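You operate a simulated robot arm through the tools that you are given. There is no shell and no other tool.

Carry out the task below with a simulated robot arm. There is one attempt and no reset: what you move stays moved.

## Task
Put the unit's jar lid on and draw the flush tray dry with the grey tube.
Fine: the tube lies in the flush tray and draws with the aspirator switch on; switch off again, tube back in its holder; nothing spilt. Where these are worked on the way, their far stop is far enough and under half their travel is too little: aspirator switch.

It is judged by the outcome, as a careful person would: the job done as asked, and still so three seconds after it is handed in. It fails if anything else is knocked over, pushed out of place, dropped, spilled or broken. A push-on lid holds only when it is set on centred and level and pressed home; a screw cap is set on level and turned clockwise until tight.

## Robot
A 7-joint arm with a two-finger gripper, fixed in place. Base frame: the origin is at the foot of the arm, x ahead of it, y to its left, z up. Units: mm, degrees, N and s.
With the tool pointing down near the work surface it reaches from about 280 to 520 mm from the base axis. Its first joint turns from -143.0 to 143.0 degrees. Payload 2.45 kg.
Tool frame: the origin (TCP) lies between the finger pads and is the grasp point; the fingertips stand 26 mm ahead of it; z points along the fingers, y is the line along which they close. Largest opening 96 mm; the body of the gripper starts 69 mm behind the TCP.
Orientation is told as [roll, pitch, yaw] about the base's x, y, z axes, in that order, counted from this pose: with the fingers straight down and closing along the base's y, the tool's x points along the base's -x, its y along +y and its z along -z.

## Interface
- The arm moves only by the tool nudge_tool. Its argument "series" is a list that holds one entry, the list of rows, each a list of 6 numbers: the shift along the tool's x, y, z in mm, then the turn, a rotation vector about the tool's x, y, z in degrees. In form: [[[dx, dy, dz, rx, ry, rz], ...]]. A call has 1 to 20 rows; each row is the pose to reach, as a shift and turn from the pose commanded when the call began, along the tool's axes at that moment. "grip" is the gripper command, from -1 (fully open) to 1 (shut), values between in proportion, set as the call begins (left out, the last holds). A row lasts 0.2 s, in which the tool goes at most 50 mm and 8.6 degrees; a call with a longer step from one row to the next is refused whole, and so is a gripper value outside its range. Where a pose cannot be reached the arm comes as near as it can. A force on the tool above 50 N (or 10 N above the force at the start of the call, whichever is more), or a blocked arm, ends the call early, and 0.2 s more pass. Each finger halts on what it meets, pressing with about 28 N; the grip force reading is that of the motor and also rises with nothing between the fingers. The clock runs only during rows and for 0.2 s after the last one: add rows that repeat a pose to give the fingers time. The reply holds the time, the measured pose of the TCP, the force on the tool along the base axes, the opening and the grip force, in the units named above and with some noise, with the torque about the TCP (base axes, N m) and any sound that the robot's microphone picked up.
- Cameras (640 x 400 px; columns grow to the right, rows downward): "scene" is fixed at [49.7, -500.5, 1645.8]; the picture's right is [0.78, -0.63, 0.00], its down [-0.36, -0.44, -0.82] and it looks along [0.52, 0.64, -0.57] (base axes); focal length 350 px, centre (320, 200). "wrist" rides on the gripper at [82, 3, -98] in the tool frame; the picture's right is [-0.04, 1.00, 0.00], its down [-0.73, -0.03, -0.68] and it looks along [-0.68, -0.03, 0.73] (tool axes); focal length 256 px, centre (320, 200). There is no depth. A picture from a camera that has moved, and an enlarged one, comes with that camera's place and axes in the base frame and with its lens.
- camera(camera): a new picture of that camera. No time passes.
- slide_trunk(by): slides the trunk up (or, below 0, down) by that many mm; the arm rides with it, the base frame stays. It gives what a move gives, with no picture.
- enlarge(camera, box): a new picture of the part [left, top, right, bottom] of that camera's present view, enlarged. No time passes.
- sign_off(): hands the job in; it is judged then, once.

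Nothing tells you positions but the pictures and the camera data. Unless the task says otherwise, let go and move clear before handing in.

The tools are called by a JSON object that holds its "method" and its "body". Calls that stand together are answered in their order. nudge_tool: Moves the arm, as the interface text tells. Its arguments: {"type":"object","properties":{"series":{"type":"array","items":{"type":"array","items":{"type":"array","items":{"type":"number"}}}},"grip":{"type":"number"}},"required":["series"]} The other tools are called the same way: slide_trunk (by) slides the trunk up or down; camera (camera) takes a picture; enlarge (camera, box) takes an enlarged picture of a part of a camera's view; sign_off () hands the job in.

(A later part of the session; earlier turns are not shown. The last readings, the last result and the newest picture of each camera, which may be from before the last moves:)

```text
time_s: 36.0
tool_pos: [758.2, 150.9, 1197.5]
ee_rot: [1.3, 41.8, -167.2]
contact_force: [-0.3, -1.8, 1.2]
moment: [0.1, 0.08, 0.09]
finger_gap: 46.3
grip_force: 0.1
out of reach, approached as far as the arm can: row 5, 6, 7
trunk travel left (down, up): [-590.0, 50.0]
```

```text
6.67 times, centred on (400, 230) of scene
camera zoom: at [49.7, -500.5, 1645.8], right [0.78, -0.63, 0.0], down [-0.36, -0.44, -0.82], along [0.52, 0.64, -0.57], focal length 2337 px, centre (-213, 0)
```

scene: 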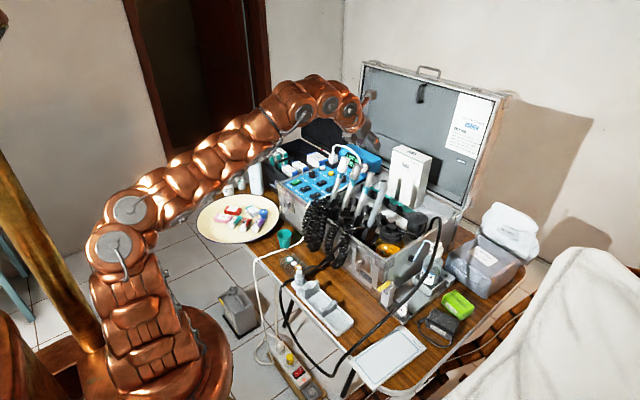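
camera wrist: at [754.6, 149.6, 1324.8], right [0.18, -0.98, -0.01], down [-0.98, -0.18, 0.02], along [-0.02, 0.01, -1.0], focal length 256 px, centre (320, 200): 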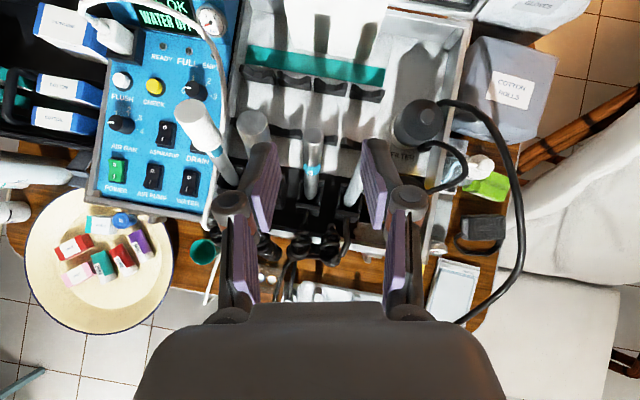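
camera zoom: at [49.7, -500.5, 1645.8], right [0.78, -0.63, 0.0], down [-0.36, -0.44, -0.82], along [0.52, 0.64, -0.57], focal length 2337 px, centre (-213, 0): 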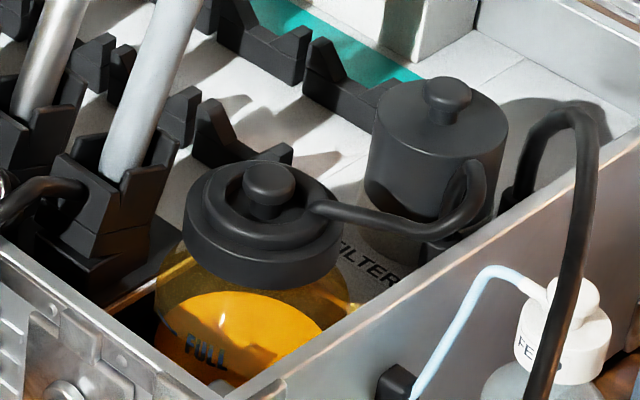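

The display now reads "LINE OK / WATER OFF" — the "JAR LID" warning is gone, so the lid is recognized as on. Next I'll look at the grey tube and its holder from above.

{"method": "nudge_tool", "body": {"series": [[[-37, 5, -6, -2, 0, 2.2], [-73, 10, -12, -4, 0, 4.5], [-110, 15, -18, -6, 0, 6.7], [-147, 20, -24, -8, 0, 8.9], [-147, 20, -24, -8, 0, 8.9]]]}}

{"method": "camera", "body": {"camera": "wrist"}}

{"method": "enlarge", "body": {"camera": "wrist", "box": [200, 0, 400, 150]}}

{"method": "enlarge", "body": {"camera": "scene", "box": [340, 170, 420, 260]}}

```text
time_s: 37.2
tool_pos: [824.9, 108.2, 1106.7]
ee_rot: [-6.0, 44.3, 176.1]
contact_force: [2.0, -1.1, -3.3]
moment: [0.05, 0.02, 0.07]
finger_gap: 46.2
grip_force: 0.0
out of reach, approached as far as the arm can: row 1, 2, 3, 4, 5
trunk travel left (down, up): [-590.0, 50.0]
```

```text
taken
camera wrist: at [814.2, 96.1, 1233.1], right [-0.02, -0.99, -0.1], down [-1.0, 0.03, -0.03], along [0.03, 0.1, -0.99], focal length 256 px, centre (320, 200)
```

wrist: 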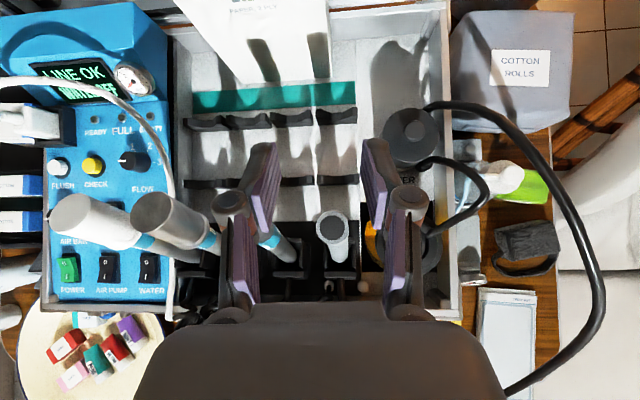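

```text
2.67 times, centred on (300, 75) of wrist
camera zoom: at [814.2, 96.1, 1233.1], right [-0.02, -0.99, -0.1], down [-1.0, 0.03, -0.03], along [0.03, 0.1, -0.99], focal length 683 px, centre (373, 533)
```

zoom: 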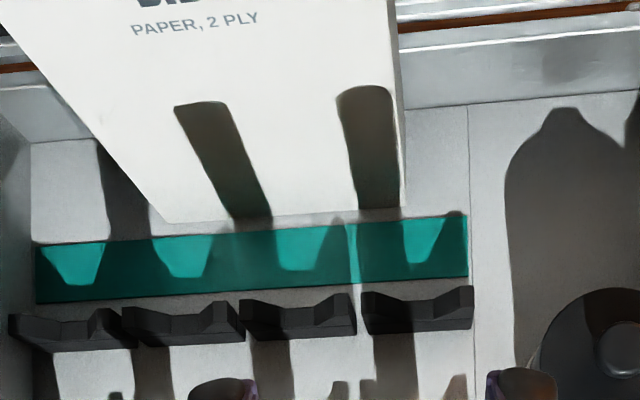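

```text
4.44 times, centred on (380, 215) of scene
camera zoom: at [49.7, -500.5, 1645.8], right [0.78, -0.63, 0.0], down [-0.36, -0.44, -0.82], along [0.52, 0.64, -0.57], focal length 1558 px, centre (53, 133)
```

zoom: 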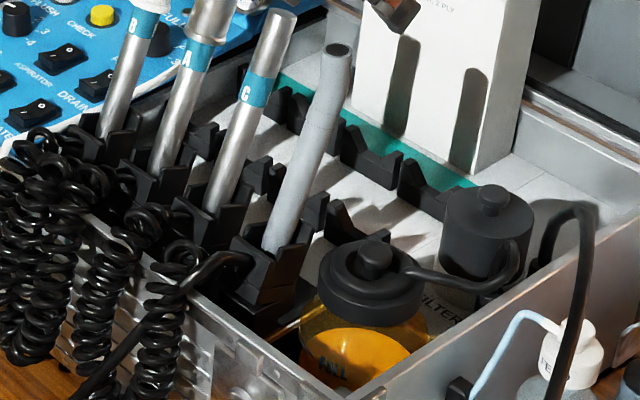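

The arm hit a joint limit and ended over the racks at (825, 108, 1107) instead of where I intended — nothing touched, but I must use smaller steps. Likely the last joint is near its limit with the flipped tool. I'll first rise straight up slowly.

{"method": "nudge_tool", "body": {"series": [[[14, 0, -14, 0, 0, 0], [28, 0, -28, 0, 0, 0]]]}}

```text
time_s: 37.8
tool_pos: [823.7, 103.3, 1123.7]
ee_rot: [-0.3, 43.2, 179.8]
contact_force: [0.1, 0.0, -0.1]
moment: [0.0, 0.02, -0.01]
finger_gap: 45.7
grip_force: 0.1
trunk travel left (down, up): [-590.0, 50.0]
```

The pose settled at (824, 103, 1124), tilt 43°, right above the grey tube. I'll take a look at the tube and holder from here.

{"method": "camera", "body": {"camera": "wrist"}}

{"method": "enlarge", "body": {"camera": "wrist", "box": [260, 160, 400, 300]}}

{"method": "enlarge", "body": {"camera": "scene", "box": [366, 170, 416, 240]}}

{"method": "enlarge", "body": {"camera": "scene", "box": [275, 250, 365, 340]}}

```text
taken
camera wrist: at [816.7, 99.9, 1251.1], right [-0.03, -1.0, -0.03], down [-1.0, 0.03, -0.01], along [0.01, 0.03, -1.0], focal length 256 px, centre (320, 200)
```

wrist: 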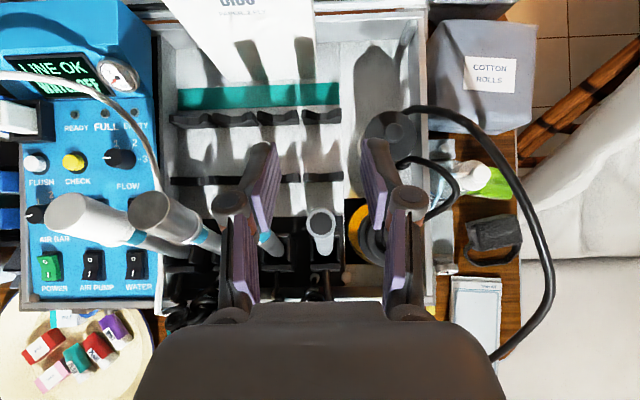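

```text
2.86 times, centred on (330, 230) of wrist
camera zoom: at [816.7, 99.9, 1251.1], right [-0.03, -1.0, -0.03], down [-1.0, 0.03, -0.01], along [0.01, 0.03, -1.0], focal length 731 px, centre (291, 114)
```

zoom: 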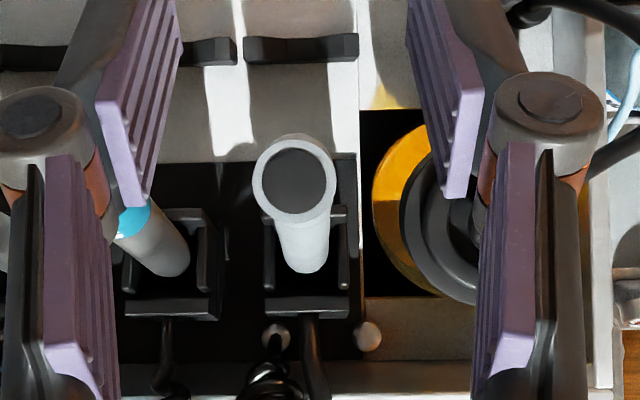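

```text
5.71 times, centred on (391, 205) of scene
camera zoom: at [49.7, -500.5, 1645.8], right [0.78, -0.63, 0.0], down [-0.36, -0.44, -0.82], along [0.52, 0.64, -0.57], focal length 2003 px, centre (-86, 171)
```

zoom: 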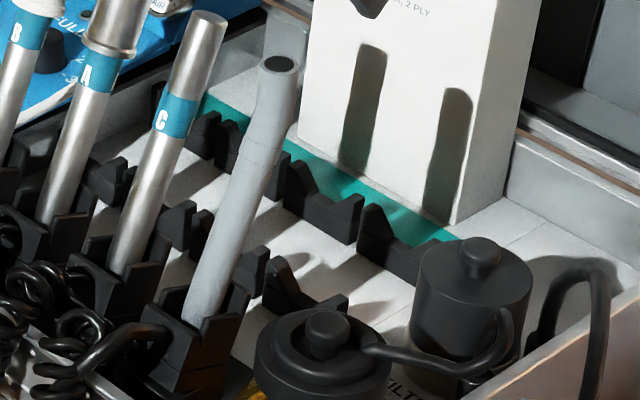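

```text
4.44 times, centred on (320, 295) of scene
camera zoom: at [49.7, -500.5, 1645.8], right [0.78, -0.63, 0.0], down [-0.36, -0.44, -0.82], along [0.52, 0.64, -0.57], focal length 1558 px, centre (320, -222)
```

zoom: 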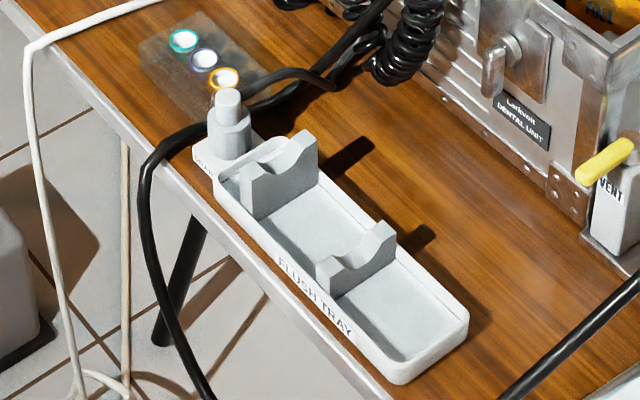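

I can see the tube's slight bend, its socket, and the tray with two notched cradles. Let me zoom in on the tray for cradle heights and water.

{"method": "enlarge", "body": {"camera": "scene", "box": [292, 262, 332, 302]}}

{"method": "enlarge", "body": {"camera": "scene", "box": [312, 290, 358, 335]}}

{"method": "enlarge", "body": {"camera": "scene", "box": [360, 175, 400, 245]}}

```text
10.00 times, centred on (312, 282) of scene
camera zoom: at [49.7, -500.5, 1645.8], right [0.78, -0.63, 0.0], down [-0.36, -0.44, -0.82], along [0.52, 0.64, -0.57], focal length 3505 px, centre (400, -620)
```

zoom: 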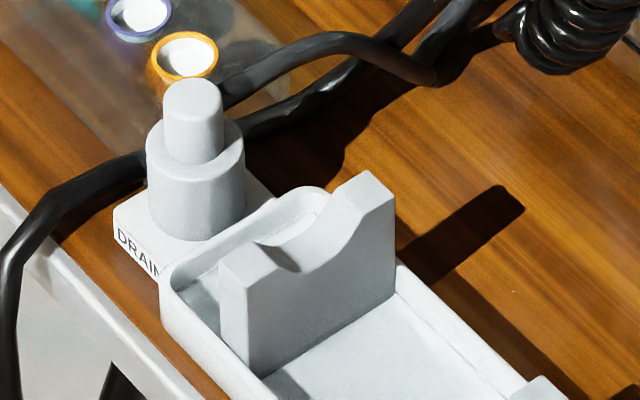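

```text
8.89 times, centred on (335, 312) of scene
camera zoom: at [49.7, -500.5, 1645.8], right [0.78, -0.63, 0.0], down [-0.36, -0.44, -0.82], along [0.52, 0.64, -0.57], focal length 3116 px, centre (187, -800)
```

zoom: 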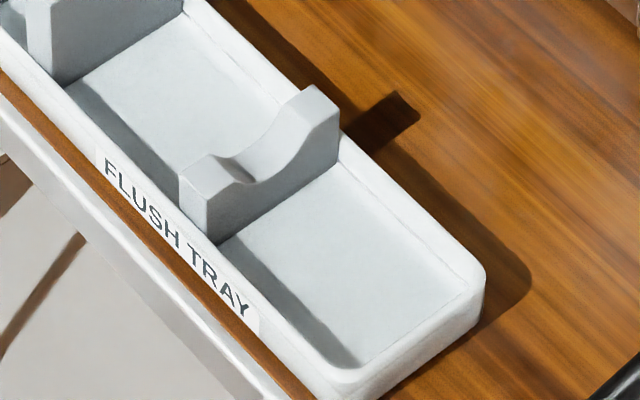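

```text
5.71 times, centred on (380, 210) of scene
camera zoom: at [49.7, -500.5, 1645.8], right [0.78, -0.63, 0.0], down [-0.36, -0.44, -0.82], along [0.52, 0.64, -0.57], focal length 2003 px, centre (-23, 143)
```

zoom: 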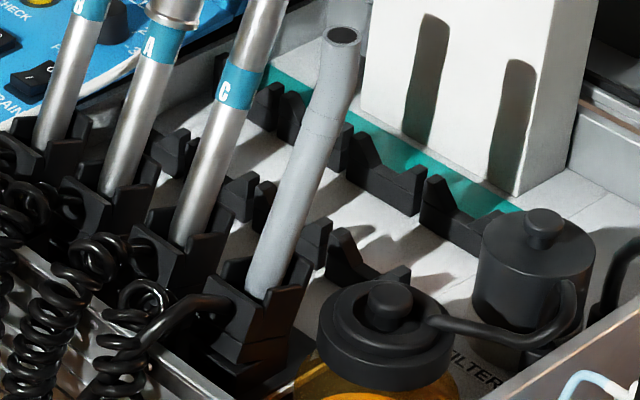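

The tray's +y cradle is taller, so the tube is meant to lie with its tip toward -y, dipping into the open end. Before picking the tube I'll probe where the arm's limits are, with a small move back at this height.

{"method": "nudge_tool", "body": {"series": [[[-14.6, 0, -13.7, 0, 0, 0], [-29.2, 0, -27.4, 0, 0, 0], [-43.7, 0, -41, 0, 0, 0], [-43.7, 0, -41, 0, 0, 0]]]}}

{"method": "camera", "body": {"camera": "scene"}}

```text
time_s: 38.8
tool_pos: [803.0, 105.7, 1136.1]
ee_rot: [-0.3, 43.3, 179.8]
contact_force: [-0.5, -0.5, -0.8]
moment: [-0.02, 0.02, -0.03]
finger_gap: 46.1
grip_force: 0.0
out of reach, approached as far as the arm can: row 1, 2, 3, 4
trunk travel left (down, up): [-590.0, 50.0]
```

```text
taken
```

scene: 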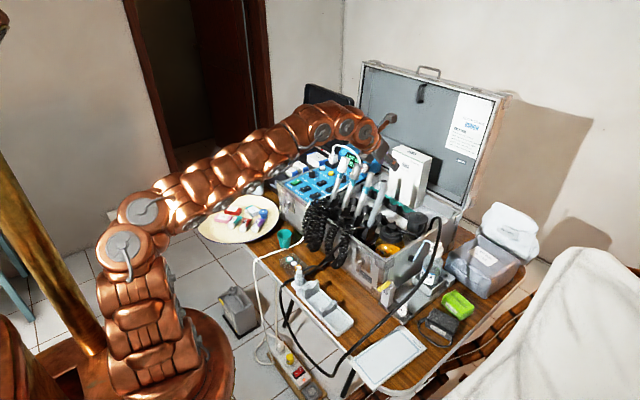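

The arm can't bring the steeply tilted tool closer at this trunk height (wrist bend limit). I'll retract to a safer, less tilted pose and then lower the trunk, so the tool can approach the tube more horizontally.

{"method": "nudge_tool", "body": {"series": [[[-18.6, 0, -31.3, 0, -8, 0], [-37.2, 0, -62.6, 0, -16, 0], [-55.8, 0, -93.9, 0, -24, 0], [-74.4, 0, -125.2, 0, -32, 0], [-74.4, 0, -125.2, 0, -32, 0]]]}}

```text
time_s: 40.0
tool_pos: [663.2, 104.7, 1176.4]
ee_rot: [-0.2, 11.2, 180.0]
contact_force: [1.0, 0.4, 0.5]
moment: [-0.01, 0.01, 0.03]
finger_gap: 45.9
grip_force: 0.1
trunk travel left (down, up): [-590.0, 50.0]
```

Good. Retracting further toward the robot and up before lowering the trunk.

{"method": "nudge_tool", "body": {"series": [[[-36.5, 11, -26, 0, 0, 0], [-73, 22, -52, 0, 0, 0], [-109.5, 33, -78, 0, 0, 0], [-146, 45, -103.8, 0, 0, 0], [-146, 45, -103.8, 0, 0, 0]]]}}

{"method": "slide_trunk", "body": {"by": -200}}

{"method": "camera", "body": {"camera": "scene"}}

```text
time_s: 41.2
tool_pos: [504.2, 61.0, 1249.6]
ee_rot: [-0.2, 11.3, 180.0]
contact_force: [0.1, 0.2, -0.1]
moment: [0.01, -0.02, 0.01]
finger_gap: 46.1
grip_force: 0.1
trunk travel left (down, up): [-590.0, 50.0]
```

```text
time_s: 43.4
tool_pos: [502.7, 61.0, 1049.6]
ee_rot: [-0.3, 11.3, -180.0]
contact_force: [0.0, 0.0, 0.5]
moment: [-0.02, 0.05, 0.0]
finger_gap: 46.0
grip_force: 0.1
trunk travel left (down, up): [-390.0, 250.0]
```

```text
taken
```

scene: 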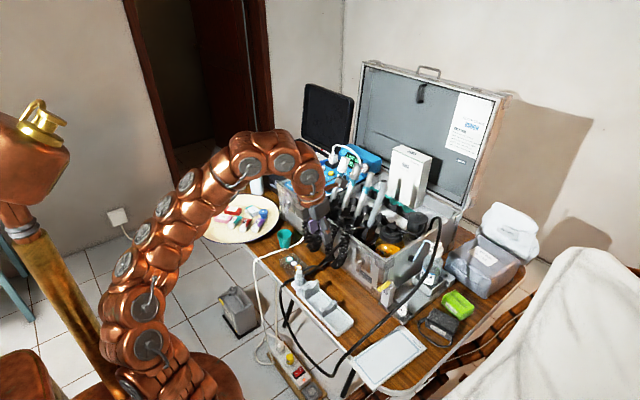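

Now tilting the tool forward to about 67° while advancing to a safe spot in front of the handpieces.

{"method": "nudge_tool", "body": {"series": [[[20, -2.7, -0.4, 0, 8, 0], [40, -5.4, -0.7, 0, 16, 0], [60, -8.1, -1.1, 0, 24, 0], [80, -10.9, -1.4, 0, 32, 0], [100, -13.6, -1.8, 0, 40, 0], [120, -16.3, -2.1, 0, 48, 0], [140, -19, -2.5, 0, 56, 0], [140, -19, -2.5, 0, 56, 0]]]}}

{"method": "camera", "body": {"camera": "scene"}}

{"method": "camera", "body": {"camera": "wrist"}}

```text
time_s: 45.2
tool_pos: [715.6, 121.9, 1123.6]
ee_rot: [-0.7, 67.4, 179.5]
contact_force: [-0.6, -1.1, 0.9]
moment: [0.01, 0.0, 0.0]
finger_gap: 46.0
grip_force: 0.1
out of reach, approached as far as the arm can: row 2, 3, 4, 5, 6, 7, 8
trunk travel left (down, up): [-390.0, 250.0]
```

```text
taken
```

scene: 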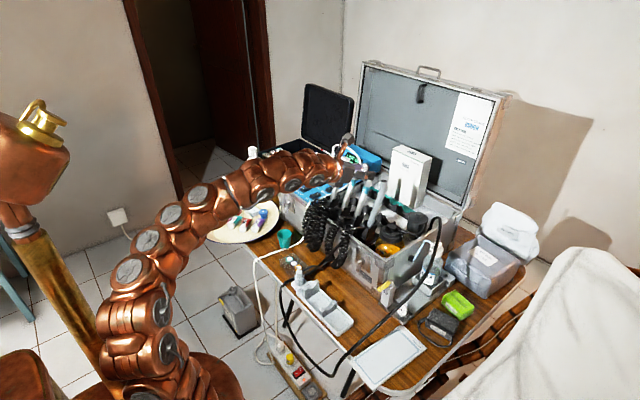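

```text
taken
camera wrist: at [656.5, 119.8, 1236.1], right [-0.01, -1.0, -0.04], down [-0.91, 0.03, -0.42], along [0.42, 0.03, -0.91], focal length 256 px, centre (320, 200)
```

wrist: 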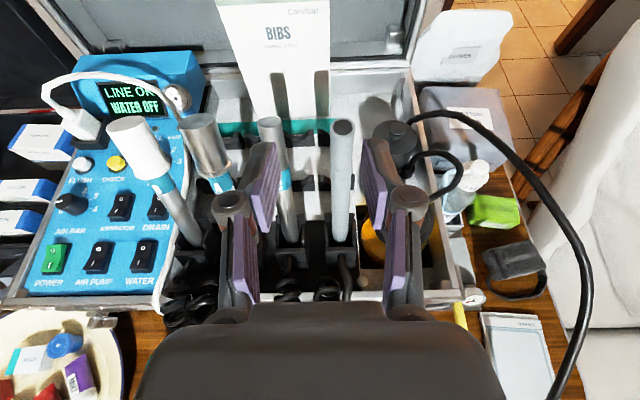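

The arm is now in front of the handpieces at tilt 67°. I'll check whether the pose has settled.

{"method": "nudge_tool", "body": {"series": [[[0, 0, 0, 0, 0, 0], [0, 0, 0, 0, 0, 0]]]}}

```text
time_s: 45.8
tool_pos: [716.2, 122.7, 1124.0]
ee_rot: [-0.5, 67.3, 179.6]
contact_force: [-0.5, 0.0, -1.2]
moment: [-0.01, -0.01, 0.01]
finger_gap: 46.0
grip_force: 0.0
trunk travel left (down, up): [-390.0, 250.0]
```

Pose is stable. I'll zoom in on the tube and its neighbour C from here for precise positions.

{"method": "enlarge", "body": {"camera": "wrist", "box": [240, 100, 400, 260]}}

{"method": "enlarge", "body": {"camera": "wrist", "box": [60, 120, 220, 280]}}

```text
2.50 times, centred on (320, 180) of wrist
camera zoom: at [656.5, 119.6, 1235.9], right [-0.01, -1.0, -0.04], down [-0.91, 0.03, -0.41], along [0.41, 0.03, -0.91], focal length 640 px, centre (320, 250)
```

zoom: 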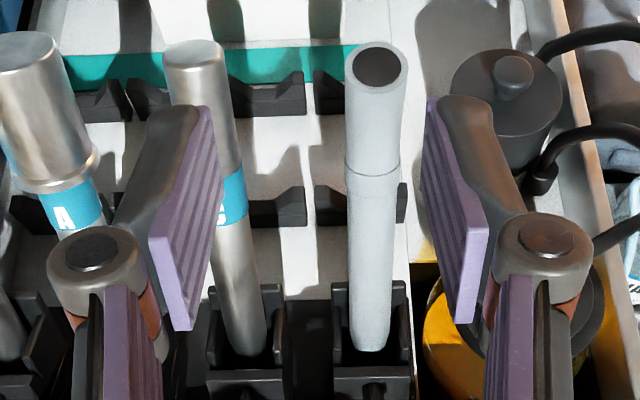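

```text
2.50 times, centred on (140, 200) of wrist
camera zoom: at [656.5, 119.6, 1235.9], right [-0.01, -1.0, -0.04], down [-0.91, 0.03, -0.41], along [0.41, 0.03, -0.91], focal length 640 px, centre (770, 200)
```

zoom: 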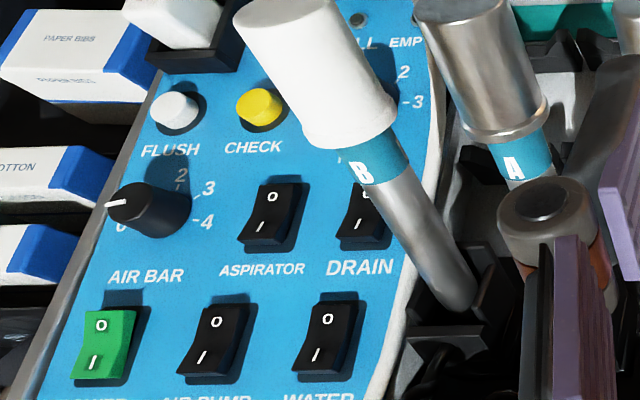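

The tube's at y≈103.5 with ~60 mm to neighbour C, so there's room. I'll align the hand in y with the tube, keeping height.

{"method": "nudge_tool", "body": {"series": [[[0, 6, 0, 0, 0, 0], [0, 12, 0, 0, 0, 0], [0, 19, 0, 0, 0, 0], [0, 19, 0, 0, 0, 0]]]}}

```text
time_s: 46.8
tool_pos: [719.4, 104.4, 1124.3]
ee_rot: [-0.6, 67.0, 179.4]
contact_force: [0.4, 0.1, 0.2]
moment: [0.03, -0.01, -0.01]
finger_gap: 46.0
grip_force: 0.0
out of reach, approached as far as the arm can: row 3, 4
trunk travel left (down, up): [-390.0, 250.0]
```

Aligned in y. Now descending diagonally toward the tube, first part.

{"method": "nudge_tool", "body": {"series": [[[-16.8, 0, 14.1, 0, 0, 0], [-33.6, 0, 28.2, 0, 0, 0], [-50.5, 0, 42.3, 0, 0, 0], [-67.3, 0, 56.4, 0, 0, 0], [-67.3, 0, 56.4, 0, 0, 0]]]}}

{"method": "camera", "body": {"camera": "wrist"}}

{"method": "enlarge", "body": {"camera": "scene", "box": [340, 150, 420, 250]}}

```text
time_s: 48.0
tool_pos: [763.5, 82.3, 1065.9]
ee_rot: [-0.7, 67.3, 179.5]
contact_force: [-0.4, 0.0, 0.2]
moment: [-0.01, 0.01, 0.02]
finger_gap: 46.2
grip_force: 0.0
out of reach, approached as far as the arm can: row 1, 2, 3, 4, 5
trunk travel left (down, up): [-390.0, 250.0]
```

```text
taken
camera wrist: at [704.8, 78.6, 1179.8], right [-0.01, -1.0, -0.04], down [-0.91, 0.03, -0.41], along [0.41, 0.03, -0.91], focal length 256 px, centre (320, 200)
```

wrist: 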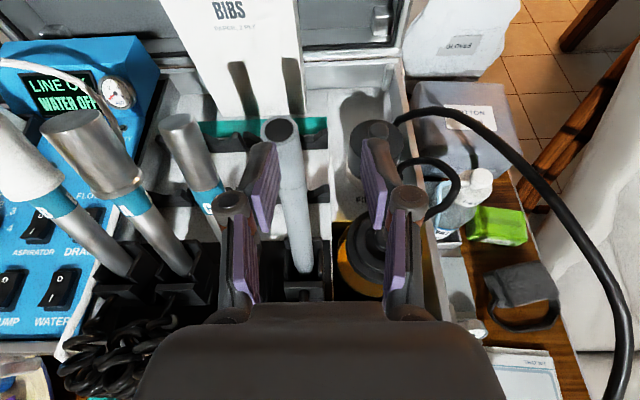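

```text
4.00 times, centred on (380, 200) of scene
camera zoom: at [49.7, -500.5, 1645.8], right [0.78, -0.63, 0.0], down [-0.36, -0.44, -0.82], along [0.52, 0.64, -0.57], focal length 1402 px, centre (80, 200)
```

zoom: 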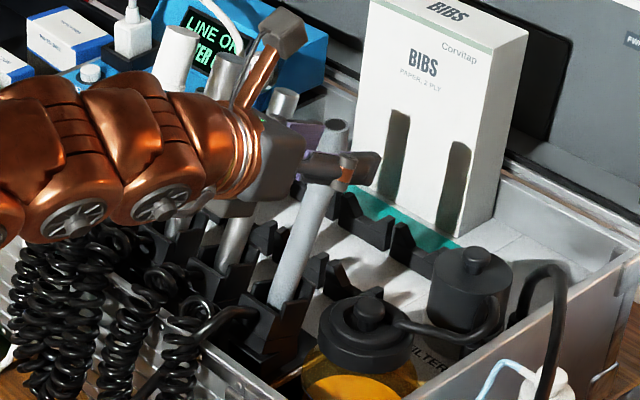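

The trunk is still too high for this posture (the arm is being pushed off target). I'll raise the tool with the arm, then lower the trunk by 200 mm, which keeps the tool above the handpieces.

{"method": "nudge_tool", "body": {"series": [[[17, -2, -10, 0, 0, 0], [52, -8, -31, 0, 0, 0], [94, -12, -56, 0, 0, 0], [135, -17, -81, 0, 0, 0], [176.7, -21.7, -106, 0, 0, 0], [176.7, -21.7, -106, 0, 0, 0]]]}}

```text
time_s: 49.4
tool_pos: [733.3, 95.3, 1273.4]
ee_rot: [-1.8, 67.2, 178.1]
contact_force: [0.4, -1.8, 0.8]
moment: [0.07, 0.07, 0.16]
finger_gap: 46.1
grip_force: 0.0
trunk travel left (down, up): [-390.0, 250.0]
```

{"method": "slide_trunk", "body": {"by": -200}}

{"method": "camera", "body": {"camera": "wrist"}}

{"method": "camera", "body": {"camera": "scene"}}

```text
time_s: 51.6
tool_pos: [733.2, 104.4, 1071.8]
ee_rot: [-0.5, 67.3, 179.4]
contact_force: [0.5, 0.1, -0.4]
moment: [-0.02, 0.0, 0.01]
finger_gap: 46.0
grip_force: 0.2
trunk travel left (down, up): [-190.0, 450.0]
```

```text
taken
camera wrist: at [674.1, 101.9, 1184.4], right [-0.01, -1.0, -0.04], down [-0.91, 0.03, -0.42], along [0.42, 0.03, -0.91], focal length 256 px, centre (320, 200)
```

wrist: 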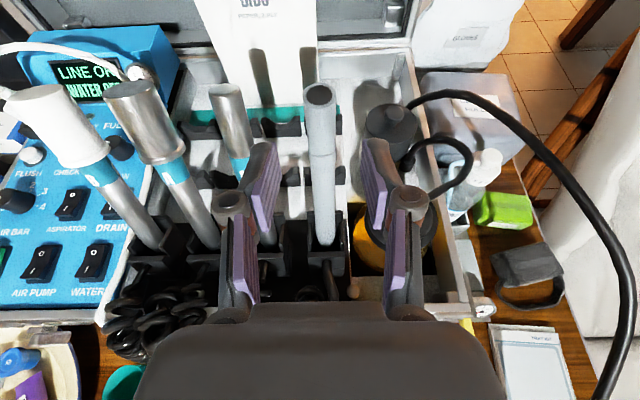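

```text
taken
```

scene: 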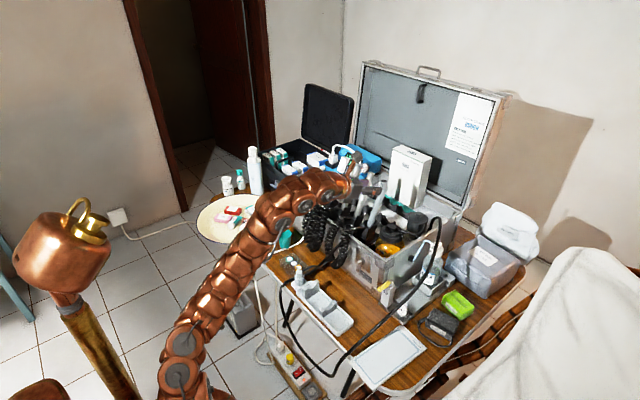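

The tube is centred between the fingers now. Descending further, first to z≈1000.

{"method": "nudge_tool", "body": {"series": [[[-15, 0, 9.5, 0, 0, 0], [-30, 0, 19, 0, 0, 0], [-45, 0, 28.5, 0, 0, 0], [-60, 0, 38, 0, 0, 0], [-60, 0, 38, 0, 0, 0]]]}}

{"method": "camera", "body": {"camera": "wrist"}}

{"method": "enlarge", "body": {"camera": "scene", "box": [340, 150, 420, 250]}}

```text
time_s: 52.8
tool_pos: [742.9, 105.9, 1000.6]
ee_rot: [-0.6, 67.4, 179.6]
contact_force: [-0.3, 0.7, 0.1]
moment: [0.04, 0.02, 0.01]
finger_gap: 46.0
grip_force: 0.2
trunk travel left (down, up): [-190.0, 450.0]
```

```text
taken
camera wrist: at [685.3, 102.8, 1113.8], right [-0.01, -1.0, -0.04], down [-0.91, 0.03, -0.42], along [0.42, 0.03, -0.91], focal length 256 px, centre (320, 200)
```

wrist: 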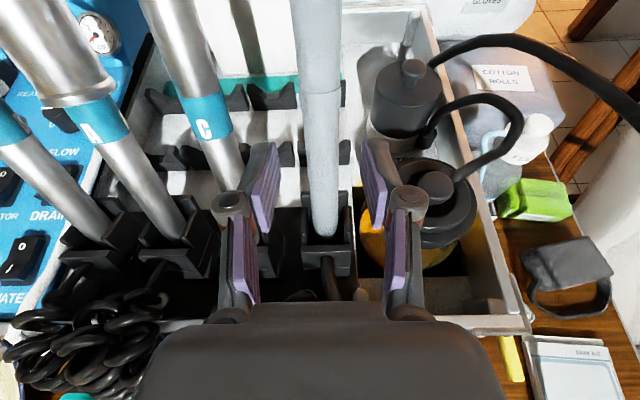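

```text
4.00 times, centred on (380, 200) of scene
camera zoom: at [49.7, -500.5, 1645.8], right [0.78, -0.63, 0.0], down [-0.36, -0.44, -0.82], along [0.52, 0.64, -0.57], focal length 1402 px, centre (80, 200)
```

zoom: 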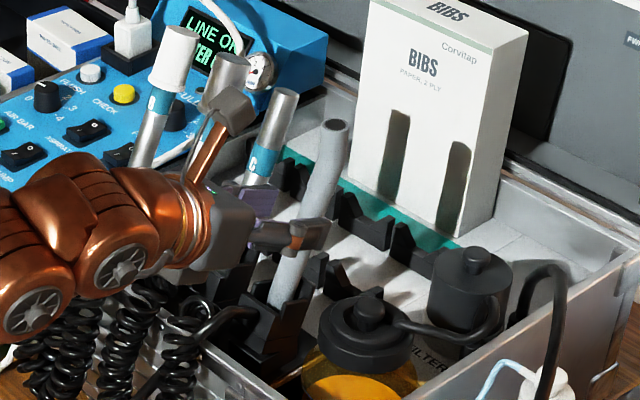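

Good position. Moving in to straddle the tube at about z 964.

{"method": "nudge_tool", "body": {"series": [[[-7.5, 0.8, 13.6, 0, 0, 0], [-15, 1.6, 27.3, 0, 0, 0], [-22.6, 2.4, 40.9, 0, 0, 0], [-22.6, 2.4, 40.9, 0, 0, 0]]]}}

{"method": "camera", "body": {"camera": "wrist"}}

{"method": "enlarge", "body": {"camera": "scene", "box": [350, 170, 410, 250]}}

```text
time_s: 53.8
tool_pos: [774.6, 103.2, 966.2]
ee_rot: [-0.7, 67.2, 179.4]
contact_force: [-0.4, 0.6, 0.6]
moment: [0.01, -0.03, 0.03]
finger_gap: 46.0
grip_force: 0.1
trunk travel left (down, up): [-190.0, 450.0]
```

```text
taken
camera wrist: at [715.4, 100.9, 1078.0], right [-0.01, -1.0, -0.04], down [-0.91, 0.03, -0.42], along [0.42, 0.03, -0.91], focal length 256 px, centre (320, 200)
```

wrist: 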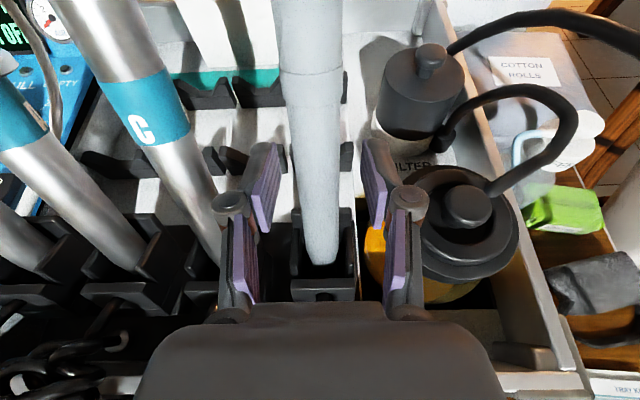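

```text
5.00 times, centred on (380, 210) of scene
camera zoom: at [49.7, -500.5, 1645.8], right [0.78, -0.63, 0.0], down [-0.36, -0.44, -0.82], along [0.52, 0.64, -0.57], focal length 1752 px, centre (20, 150)
```

zoom: 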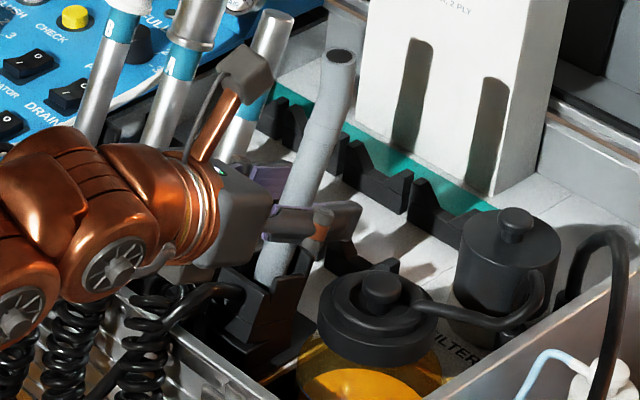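

The tube is between the pads. Closing the gripper on it.

{"method": "nudge_tool", "body": {"series": [[[0, 0, 0, 0, 0, 0], [0, 0, 0, 0, 0, 0], [0, 0, 0, 0, 0, 0], [0, 0, 0, 0, 0, 0]]], "grip": 1}}

{"method": "enlarge", "body": {"camera": "wrist", "box": [220, 60, 420, 300]}}

```text
time_s: 54.8
tool_pos: [773.2, 103.5, 965.6]
ee_rot: [-0.6, 67.3, 179.5]
contact_force: [1.2, -0.2, 1.5]
moment: [-0.05, -0.04, 0.03]
finger_gap: 17.9
grip_force: 28.1
trunk travel left (down, up): [-190.0, 450.0]
```

```text
1.67 times, centred on (320, 180) of wrist
camera zoom: at [715.3, 101.0, 1078.2], right [-0.01, -1.0, -0.04], down [-0.91, 0.03, -0.42], along [0.42, 0.03, -0.91], focal length 427 px, centre (320, 233)
```

zoom: 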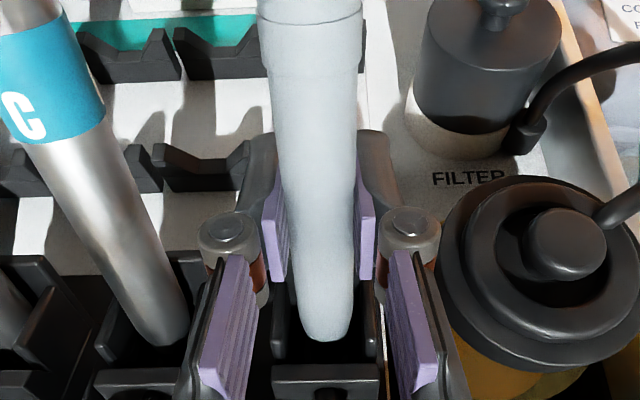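

Gripped (17.9 mm). Lifting 20 mm along the tube's axis and checking the forces.

{"method": "nudge_tool", "body": {"series": [[[5, 0, -0.5, 0, 0, 0], [10, 0, -1.1, 0, 0, 0], [19.9, 0, -2.1, 0, 0, 0], [19.9, 0, -2.1, 0, 0, 0]]]}}

{"method": "enlarge", "body": {"camera": "wrist", "box": [220, 60, 420, 300]}}

{"method": "enlarge", "body": {"camera": "scene", "box": [350, 170, 410, 250]}}

```text
time_s: 55.8
tool_pos: [779.2, 103.6, 982.5]
ee_rot: [-0.5, 67.3, 179.4]
contact_force: [0.0, -0.2, -0.6]
moment: [-0.01, -0.01, -0.02]
finger_gap: 18.2
grip_force: 28.2
trunk travel left (down, up): [-190.0, 450.0]
```

```text
1.67 times, centred on (320, 180) of wrist
camera zoom: at [720.0, 99.8, 1096.0], right [-0.01, -1.0, -0.04], down [-0.91, 0.03, -0.41], along [0.42, 0.03, -0.91], focal length 427 px, centre (320, 233)
```

zoom: 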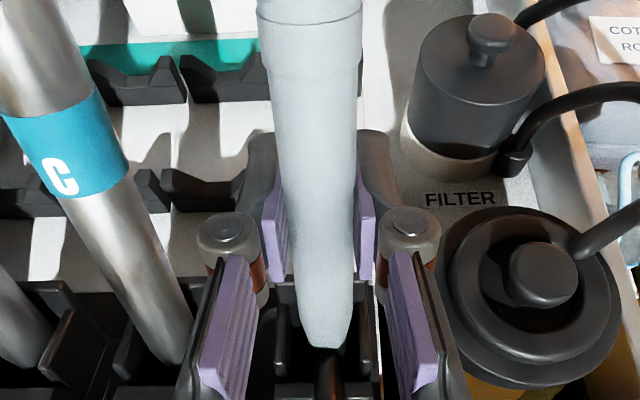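

```text
5.00 times, centred on (380, 210) of scene
camera zoom: at [49.7, -500.5, 1645.8], right [0.78, -0.63, 0.0], down [-0.36, -0.44, -0.82], along [0.52, 0.64, -0.57], focal length 1752 px, centre (20, 150)
```

zoom: 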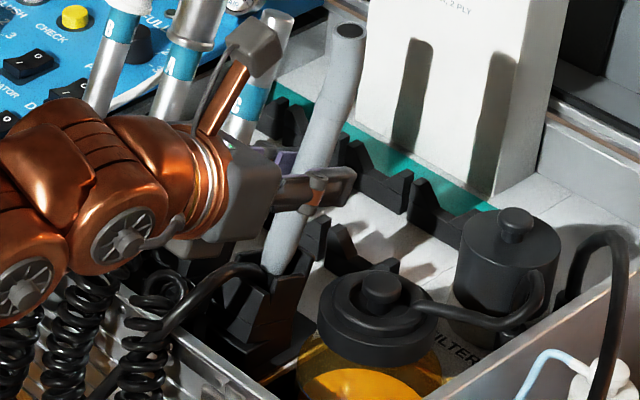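

The tube comes freely with its hose. Lifting another 90 mm along the axis.

{"method": "nudge_tool", "body": {"series": [[[18, 0, -1.9, 0, 0, 0], [36, 0, -3.8, 0, 0, 0], [54, 0, -5.8, 0, 0, 0], [72, 0, -7.7, 0, 0, 0], [90, 0, -9.6, 0, 0, 0], [90, 0, -9.6, 0, 0, 0]]]}}

{"method": "camera", "body": {"camera": "wrist"}}

{"method": "camera", "body": {"camera": "scene"}}

```text
time_s: 57.2
tool_pos: [797.6, 101.8, 1045.1]
ee_rot: [-0.4, 67.4, 179.7]
contact_force: [-0.3, -0.5, -0.2]
moment: [-0.02, -0.03, 0.0]
finger_gap: 18.5
grip_force: 27.9
out of reach, approached as far as the arm can: row 4, 5, 6
trunk travel left (down, up): [-190.0, 450.0]
```

```text
taken
camera wrist: at [737.4, 100.1, 1157.4], right [-0.01, -1.0, -0.04], down [-0.91, 0.03, -0.42], along [0.42, 0.03, -0.91], focal length 256 px, centre (320, 200)
```

wrist: 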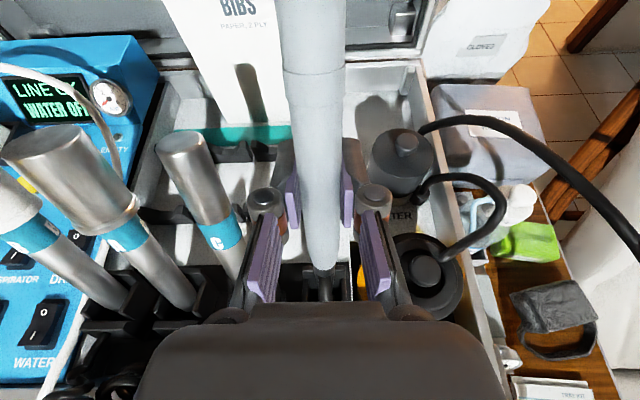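

```text
taken
```

scene: 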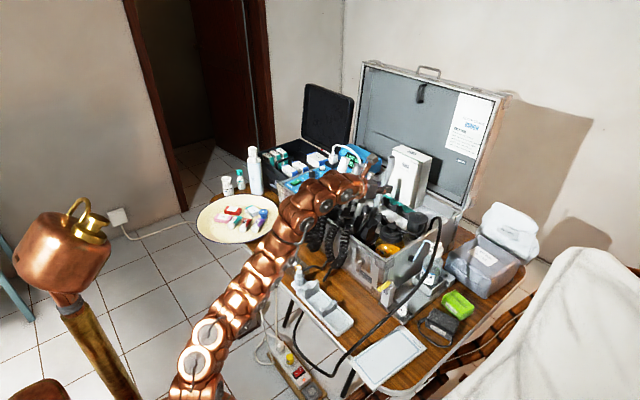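

The tube is about 83 mm up, clear of its socket. I'll lift further with the trunk, then retreat from the racks.

{"method": "slide_trunk", "body": {"by": 80}}

{"method": "nudge_tool", "body": {"series": [[[-5, 0, -20, 0, -2, 0], [-14, 0, -46, 0, -8, 0], [-22, 0, -72, 0, -16, 0], [-30, 0, -98, 0, -24, 0], [-30, 0, -98, 0, -24, 0]]]}}

{"method": "camera", "body": {"camera": "scene"}}

{"method": "camera", "body": {"camera": "wrist"}}

```text
time_s: 58.3
tool_pos: [795.3, 103.3, 1123.8]
ee_rot: [-0.5, 67.4, 179.8]
contact_force: [0.9, 0.3, -1.1]
moment: [0.02, 0.02, 0.03]
finger_gap: 18.3
grip_force: 27.8
trunk travel left (down, up): [-270.0, 370.0]
```

```text
time_s: 59.5
tool_pos: [698.3, 118.2, 1079.6]
ee_rot: [0.2, 43.7, -178.9]
contact_force: [0.0, -1.0, -0.5]
moment: [0.05, -0.01, 0.01]
finger_gap: 18.2
grip_force: 28.2
out of reach, approached as far as the arm can: row 3, 4, 5
trunk travel left (down, up): [-270.0, 370.0]
```

```text
taken
```

scene: 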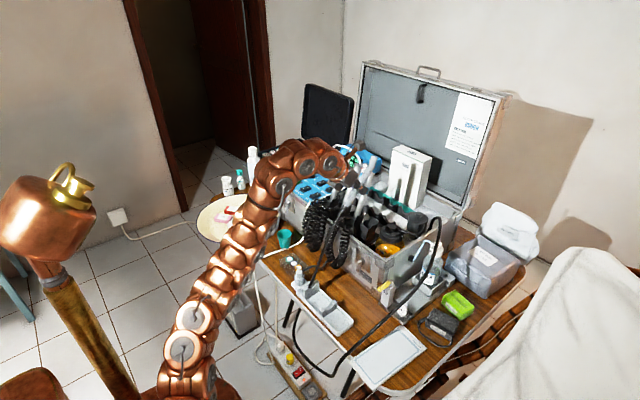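

```text
taken
camera wrist: at [690.2, 115.7, 1206.3], right [-0.01, -1.0, -0.03], down [-1.0, 0.01, -0.02], along [0.02, 0.02, -1.0], focal length 256 px, centre (320, 200)
```

wrist: 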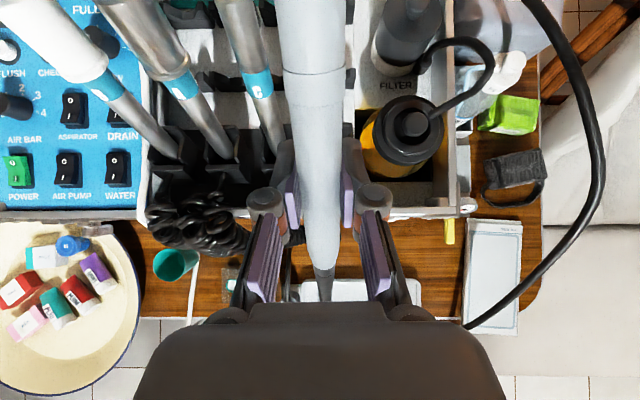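

The tube is out and clear. Continuing to retreat while bringing the tool toward vertical (tube toward horizontal).

{"method": "nudge_tool", "body": {"series": [[[-18, 4.5, -17, 0, -6, 0], [-35, 9, -34, 0, -12, 0], [-53, 13.5, -51, 0, -18, 0], [-71, 18, -68, 0, -24, 0], [-71, 18, -68, 0, -24, 0]]]}}

{"method": "camera", "body": {"camera": "scene"}}

```text
time_s: 60.9
tool_pos: [562.7, 53.5, 1024.4]
ee_rot: [-0.2, 20.3, 176.9]
contact_force: [0.2, -2.3, -0.6]
moment: [0.19, -0.01, 0.01]
finger_gap: 17.8
grip_force: 28.0
out of reach, approached as far as the arm can: row 1, 2, 3, 4, 5
trunk travel left (down, up): [-270.0, 370.0]
stopped in row 5: the arm was blocked; the commanded pose is now the measured one
```

```text
taken
```

scene: 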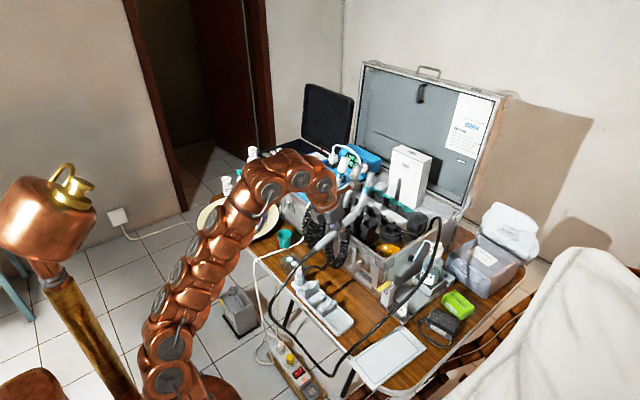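

The arm reported "blocked" with the tool at (563, 54, 1024). Let me look carefully for any contact.

{"method": "enlarge", "body": {"camera": "scene", "box": [220, 130, 420, 290]}}

{"method": "camera", "body": {"camera": "wrist"}}

{"method": "enlarge", "body": {"camera": "scene", "box": [100, 140, 340, 400]}}

```text
2.50 times, centred on (320, 210) of scene
camera zoom: at [49.7, -500.5, 1645.8], right [0.78, -0.63, 0.0], down [-0.36, -0.44, -0.82], along [0.52, 0.64, -0.57], focal length 876 px, centre (320, 175)
```

zoom: 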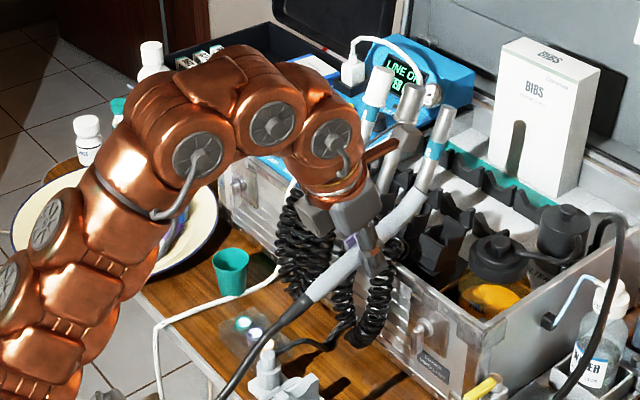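

```text
taken
camera wrist: at [605.6, 48.5, 1143.1], right [-0.09, -1.0, -0.02], down [-0.92, 0.08, 0.38], along [-0.38, 0.05, -0.92], focal length 256 px, centre (320, 200)
```

wrist: 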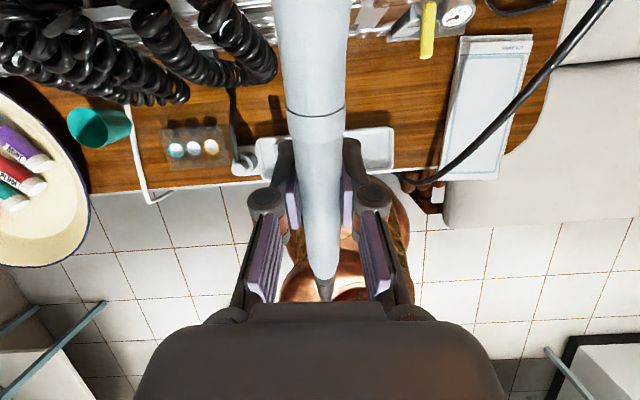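

```text
1.54 times, centred on (220, 270) of scene
camera zoom: at [49.7, -500.5, 1645.8], right [0.78, -0.63, 0.0], down [-0.36, -0.44, -0.82], along [0.52, 0.64, -0.57], focal length 539 px, centre (474, 92)
```

zoom: 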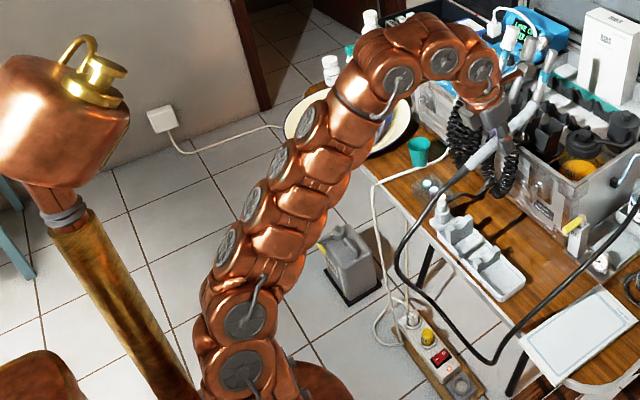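

Nothing is touching — the tube is held well and the arm is free. I'll move closer to the robot with the tool pointing down, preparing to turn the tube to lie along the tray.

{"method": "nudge_tool", "body": {"series": [[[-17, 9, -13, 0, -5, 0], [-33, 19, -26, 0, -10, 0], [-50, 28, -39, 0, -15, 0], [-67, 37, -52.5, 0, -20.3, 0], [-67, 37, -52.5, 0, -20.3, 0]]]}}

{"method": "camera", "body": {"camera": "scene"}}

```text
time_s: 62.1
tool_pos: [479.4, -0.4, 984.4]
ee_rot: [-0.2, 4.3, 177.2]
contact_force: [0.3, -0.2, -0.3]
moment: [0.01, -0.01, -0.02]
finger_gap: 18.2
grip_force: 28.4
out of reach, approached as far as the arm can: row 1, 2, 3, 4, 5
trunk travel left (down, up): [-270.0, 370.0]
```

```text
taken
```

scene: 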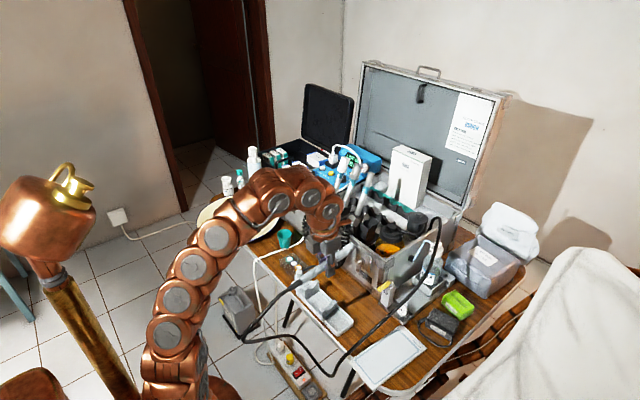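

Position is fine. Now turning the tube about the vertical axis, counter-clockwise, in two stages so that its tip ends up pointing to -y.

{"method": "nudge_tool", "body": {"series": [[[0, 0, 0, 0, 0, -8.4], [0, 0, 0, 0, 0, -16.8], [0, 0, 0, 0, 0, -25.2], [0, 0, 0, 0, 0, -33.6], [0, 0, 0, 0, 0, -42], [0, 0, 0, 0, 0, -50.4], [0, 0, 0, 0, 0, -58.8], [0, 0, 0, 0, 0, -67.2], [0, 0, 0, 0, 0, -75.6], [0, 0, 0, 0, 0, -84], [0, 0, 0, 0, 0, -90], [0, 0, 0, 0, 0, -90]]]}}

{"method": "camera", "body": {"camera": "scene"}}

```text
time_s: 64.7
tool_pos: [479.0, -2.0, 981.4]
ee_rot: [4.3, 0.2, -92.8]
contact_force: [0.3, 0.1, -0.1]
moment: [-0.04, -0.02, 0.01]
finger_gap: 18.1
grip_force: 28.4
trunk travel left (down, up): [-270.0, 370.0]
```

```text
taken
```

scene: 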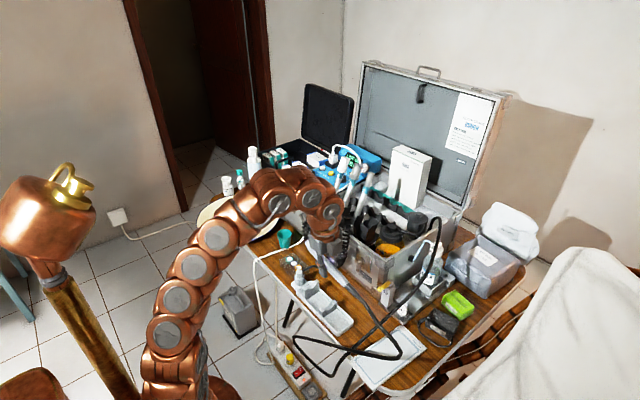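

Turning on smoothly; continuing the rotation.

{"method": "nudge_tool", "body": {"series": [[[0, 0, 0, 0, 0, -8.4], [0, 0, 0, 0, 0, -16.8], [0, 0, 0, 0, 0, -25.2], [0, 0, 0, 0, 0, -33.6], [0, 0, 0, 0, 0, -42], [0, 0, 0, 0, 0, -50.4], [0, 0, 0, 0, 0, -58.8], [0, 0, 0, 0, 0, -67.2], [0, 0, 0, 0, 0, -75.6], [0, 0, 0, 0, 0, -84], [0, 0, 0, 0, 0, -92.4], [0, 0, 0, 0, 0, -92.8]]]}}

{"method": "nudge_tool", "body": {"series": [[[0, 0, 0, 0, 0, -8.4], [0, 0, 0, 0, 0, -16.8], [0, 0, 0, 0, 0, -25.2], [0, 0, 0, 0, 0, -33.6], [0, 0, 0, 0, 0, -42], [0, 0, 0, 0, 0, -50.4], [0, 0, 0, 0, 0, -58.8], [0, 0, 0, 0, 0, -67.2], [0, 0, 0, 0, 0, -75.6], [0, 0, 0, 0, 0, -84], [0, 0, 0, 0, 0, -90], [0, 0, 0, 0, 0, -90]]]}}

{"method": "camera", "body": {"camera": "scene"}}

{"method": "camera", "body": {"camera": "wrist"}}

```text
time_s: 67.3
tool_pos: [480.7, -1.7, 981.9]
ee_rot: [-0.1, -4.4, 0.1]
contact_force: [0.3, 0.2, -0.6]
moment: [0.0, 0.03, -0.03]
finger_gap: 18.1
grip_force: 28.7
trunk travel left (down, up): [-270.0, 370.0]
```

```text
time_s: 69.9
tool_pos: [479.8, -1.8, 983.7]
ee_rot: [-4.3, 0.1, 90.0]
contact_force: [-0.7, 0.1, -0.3]
moment: [-0.01, 0.0, -0.02]
finger_gap: 17.9
grip_force: 28.3
trunk travel left (down, up): [-270.0, 370.0]
```

```text
taken
```

scene: 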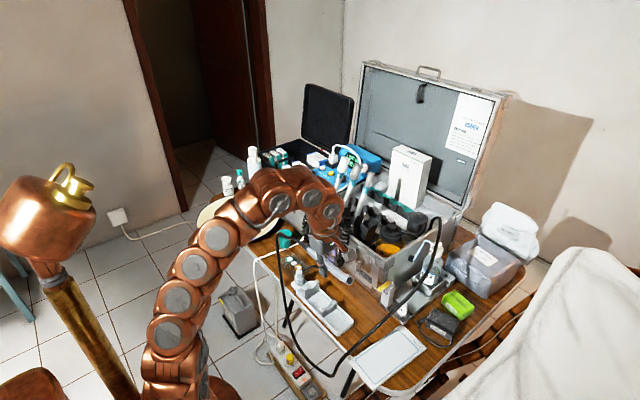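

```text
taken
camera wrist: at [469.8, -82.5, 1080.3], right [-1.0, 0.04, -0.07], down [-0.02, 0.73, 0.68], along [0.08, 0.68, -0.73], focal length 256 px, centre (320, 200)
```

wrist: 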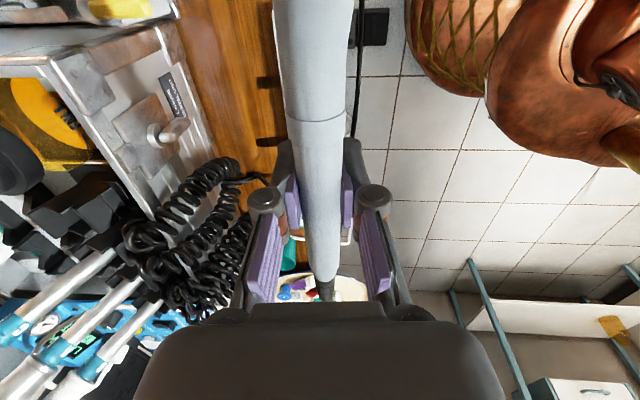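

The tip now points to -y. The cradles step down toward -y (notches ≈750 at y≈121 and ≈732 at y≈37), so the tube should lie sloped ~12° tip-down. I'll tilt the tool accordingly, then move over the tray.

{"method": "nudge_tool", "body": {"series": [[[0, 0, 0, -1.4, -6, 0], [0, 0, 0, -2.8, -12, 0], [0, 0, 0, -4.2, -18, 0], [0, 0, 0, -4.2, -18, 0]]]}}

{"method": "enlarge", "body": {"camera": "scene", "box": [270, 200, 390, 330]}}

{"method": "camera", "body": {"camera": "wrist"}}

```text
time_s: 70.9
tool_pos: [479.5, -16.4, 979.8]
ee_rot: [-3.7, -2.9, 90.2]
contact_force: [0.5, 0.2, -0.6]
moment: [0.0, 0.03, 0.01]
finger_gap: 18.2
grip_force: 27.8
out of reach, approached as far as the arm can: row 1, 2, 3, 4
trunk travel left (down, up): [-270.0, 370.0]
```

```text
3.08 times, centred on (330, 265) of scene
camera zoom: at [49.7, -500.5, 1645.8], right [0.78, -0.63, 0.0], down [-0.36, -0.44, -0.82], along [0.52, 0.64, -0.57], focal length 1078 px, centre (289, 0)
```

zoom: 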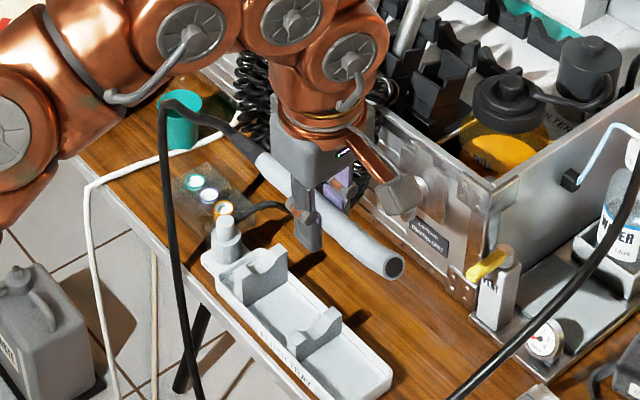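

```text
taken
camera wrist: at [469.9, -102.1, 1073.1], right [-1.0, 0.04, -0.06], down [-0.02, 0.7, 0.72], along [0.07, 0.72, -0.7], focal length 256 px, centre (320, 200)
```

wrist: 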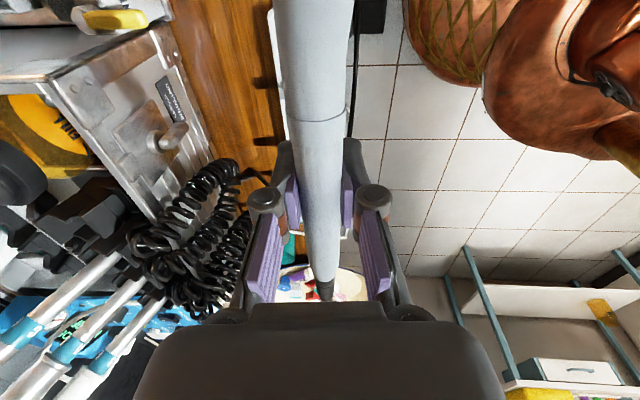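

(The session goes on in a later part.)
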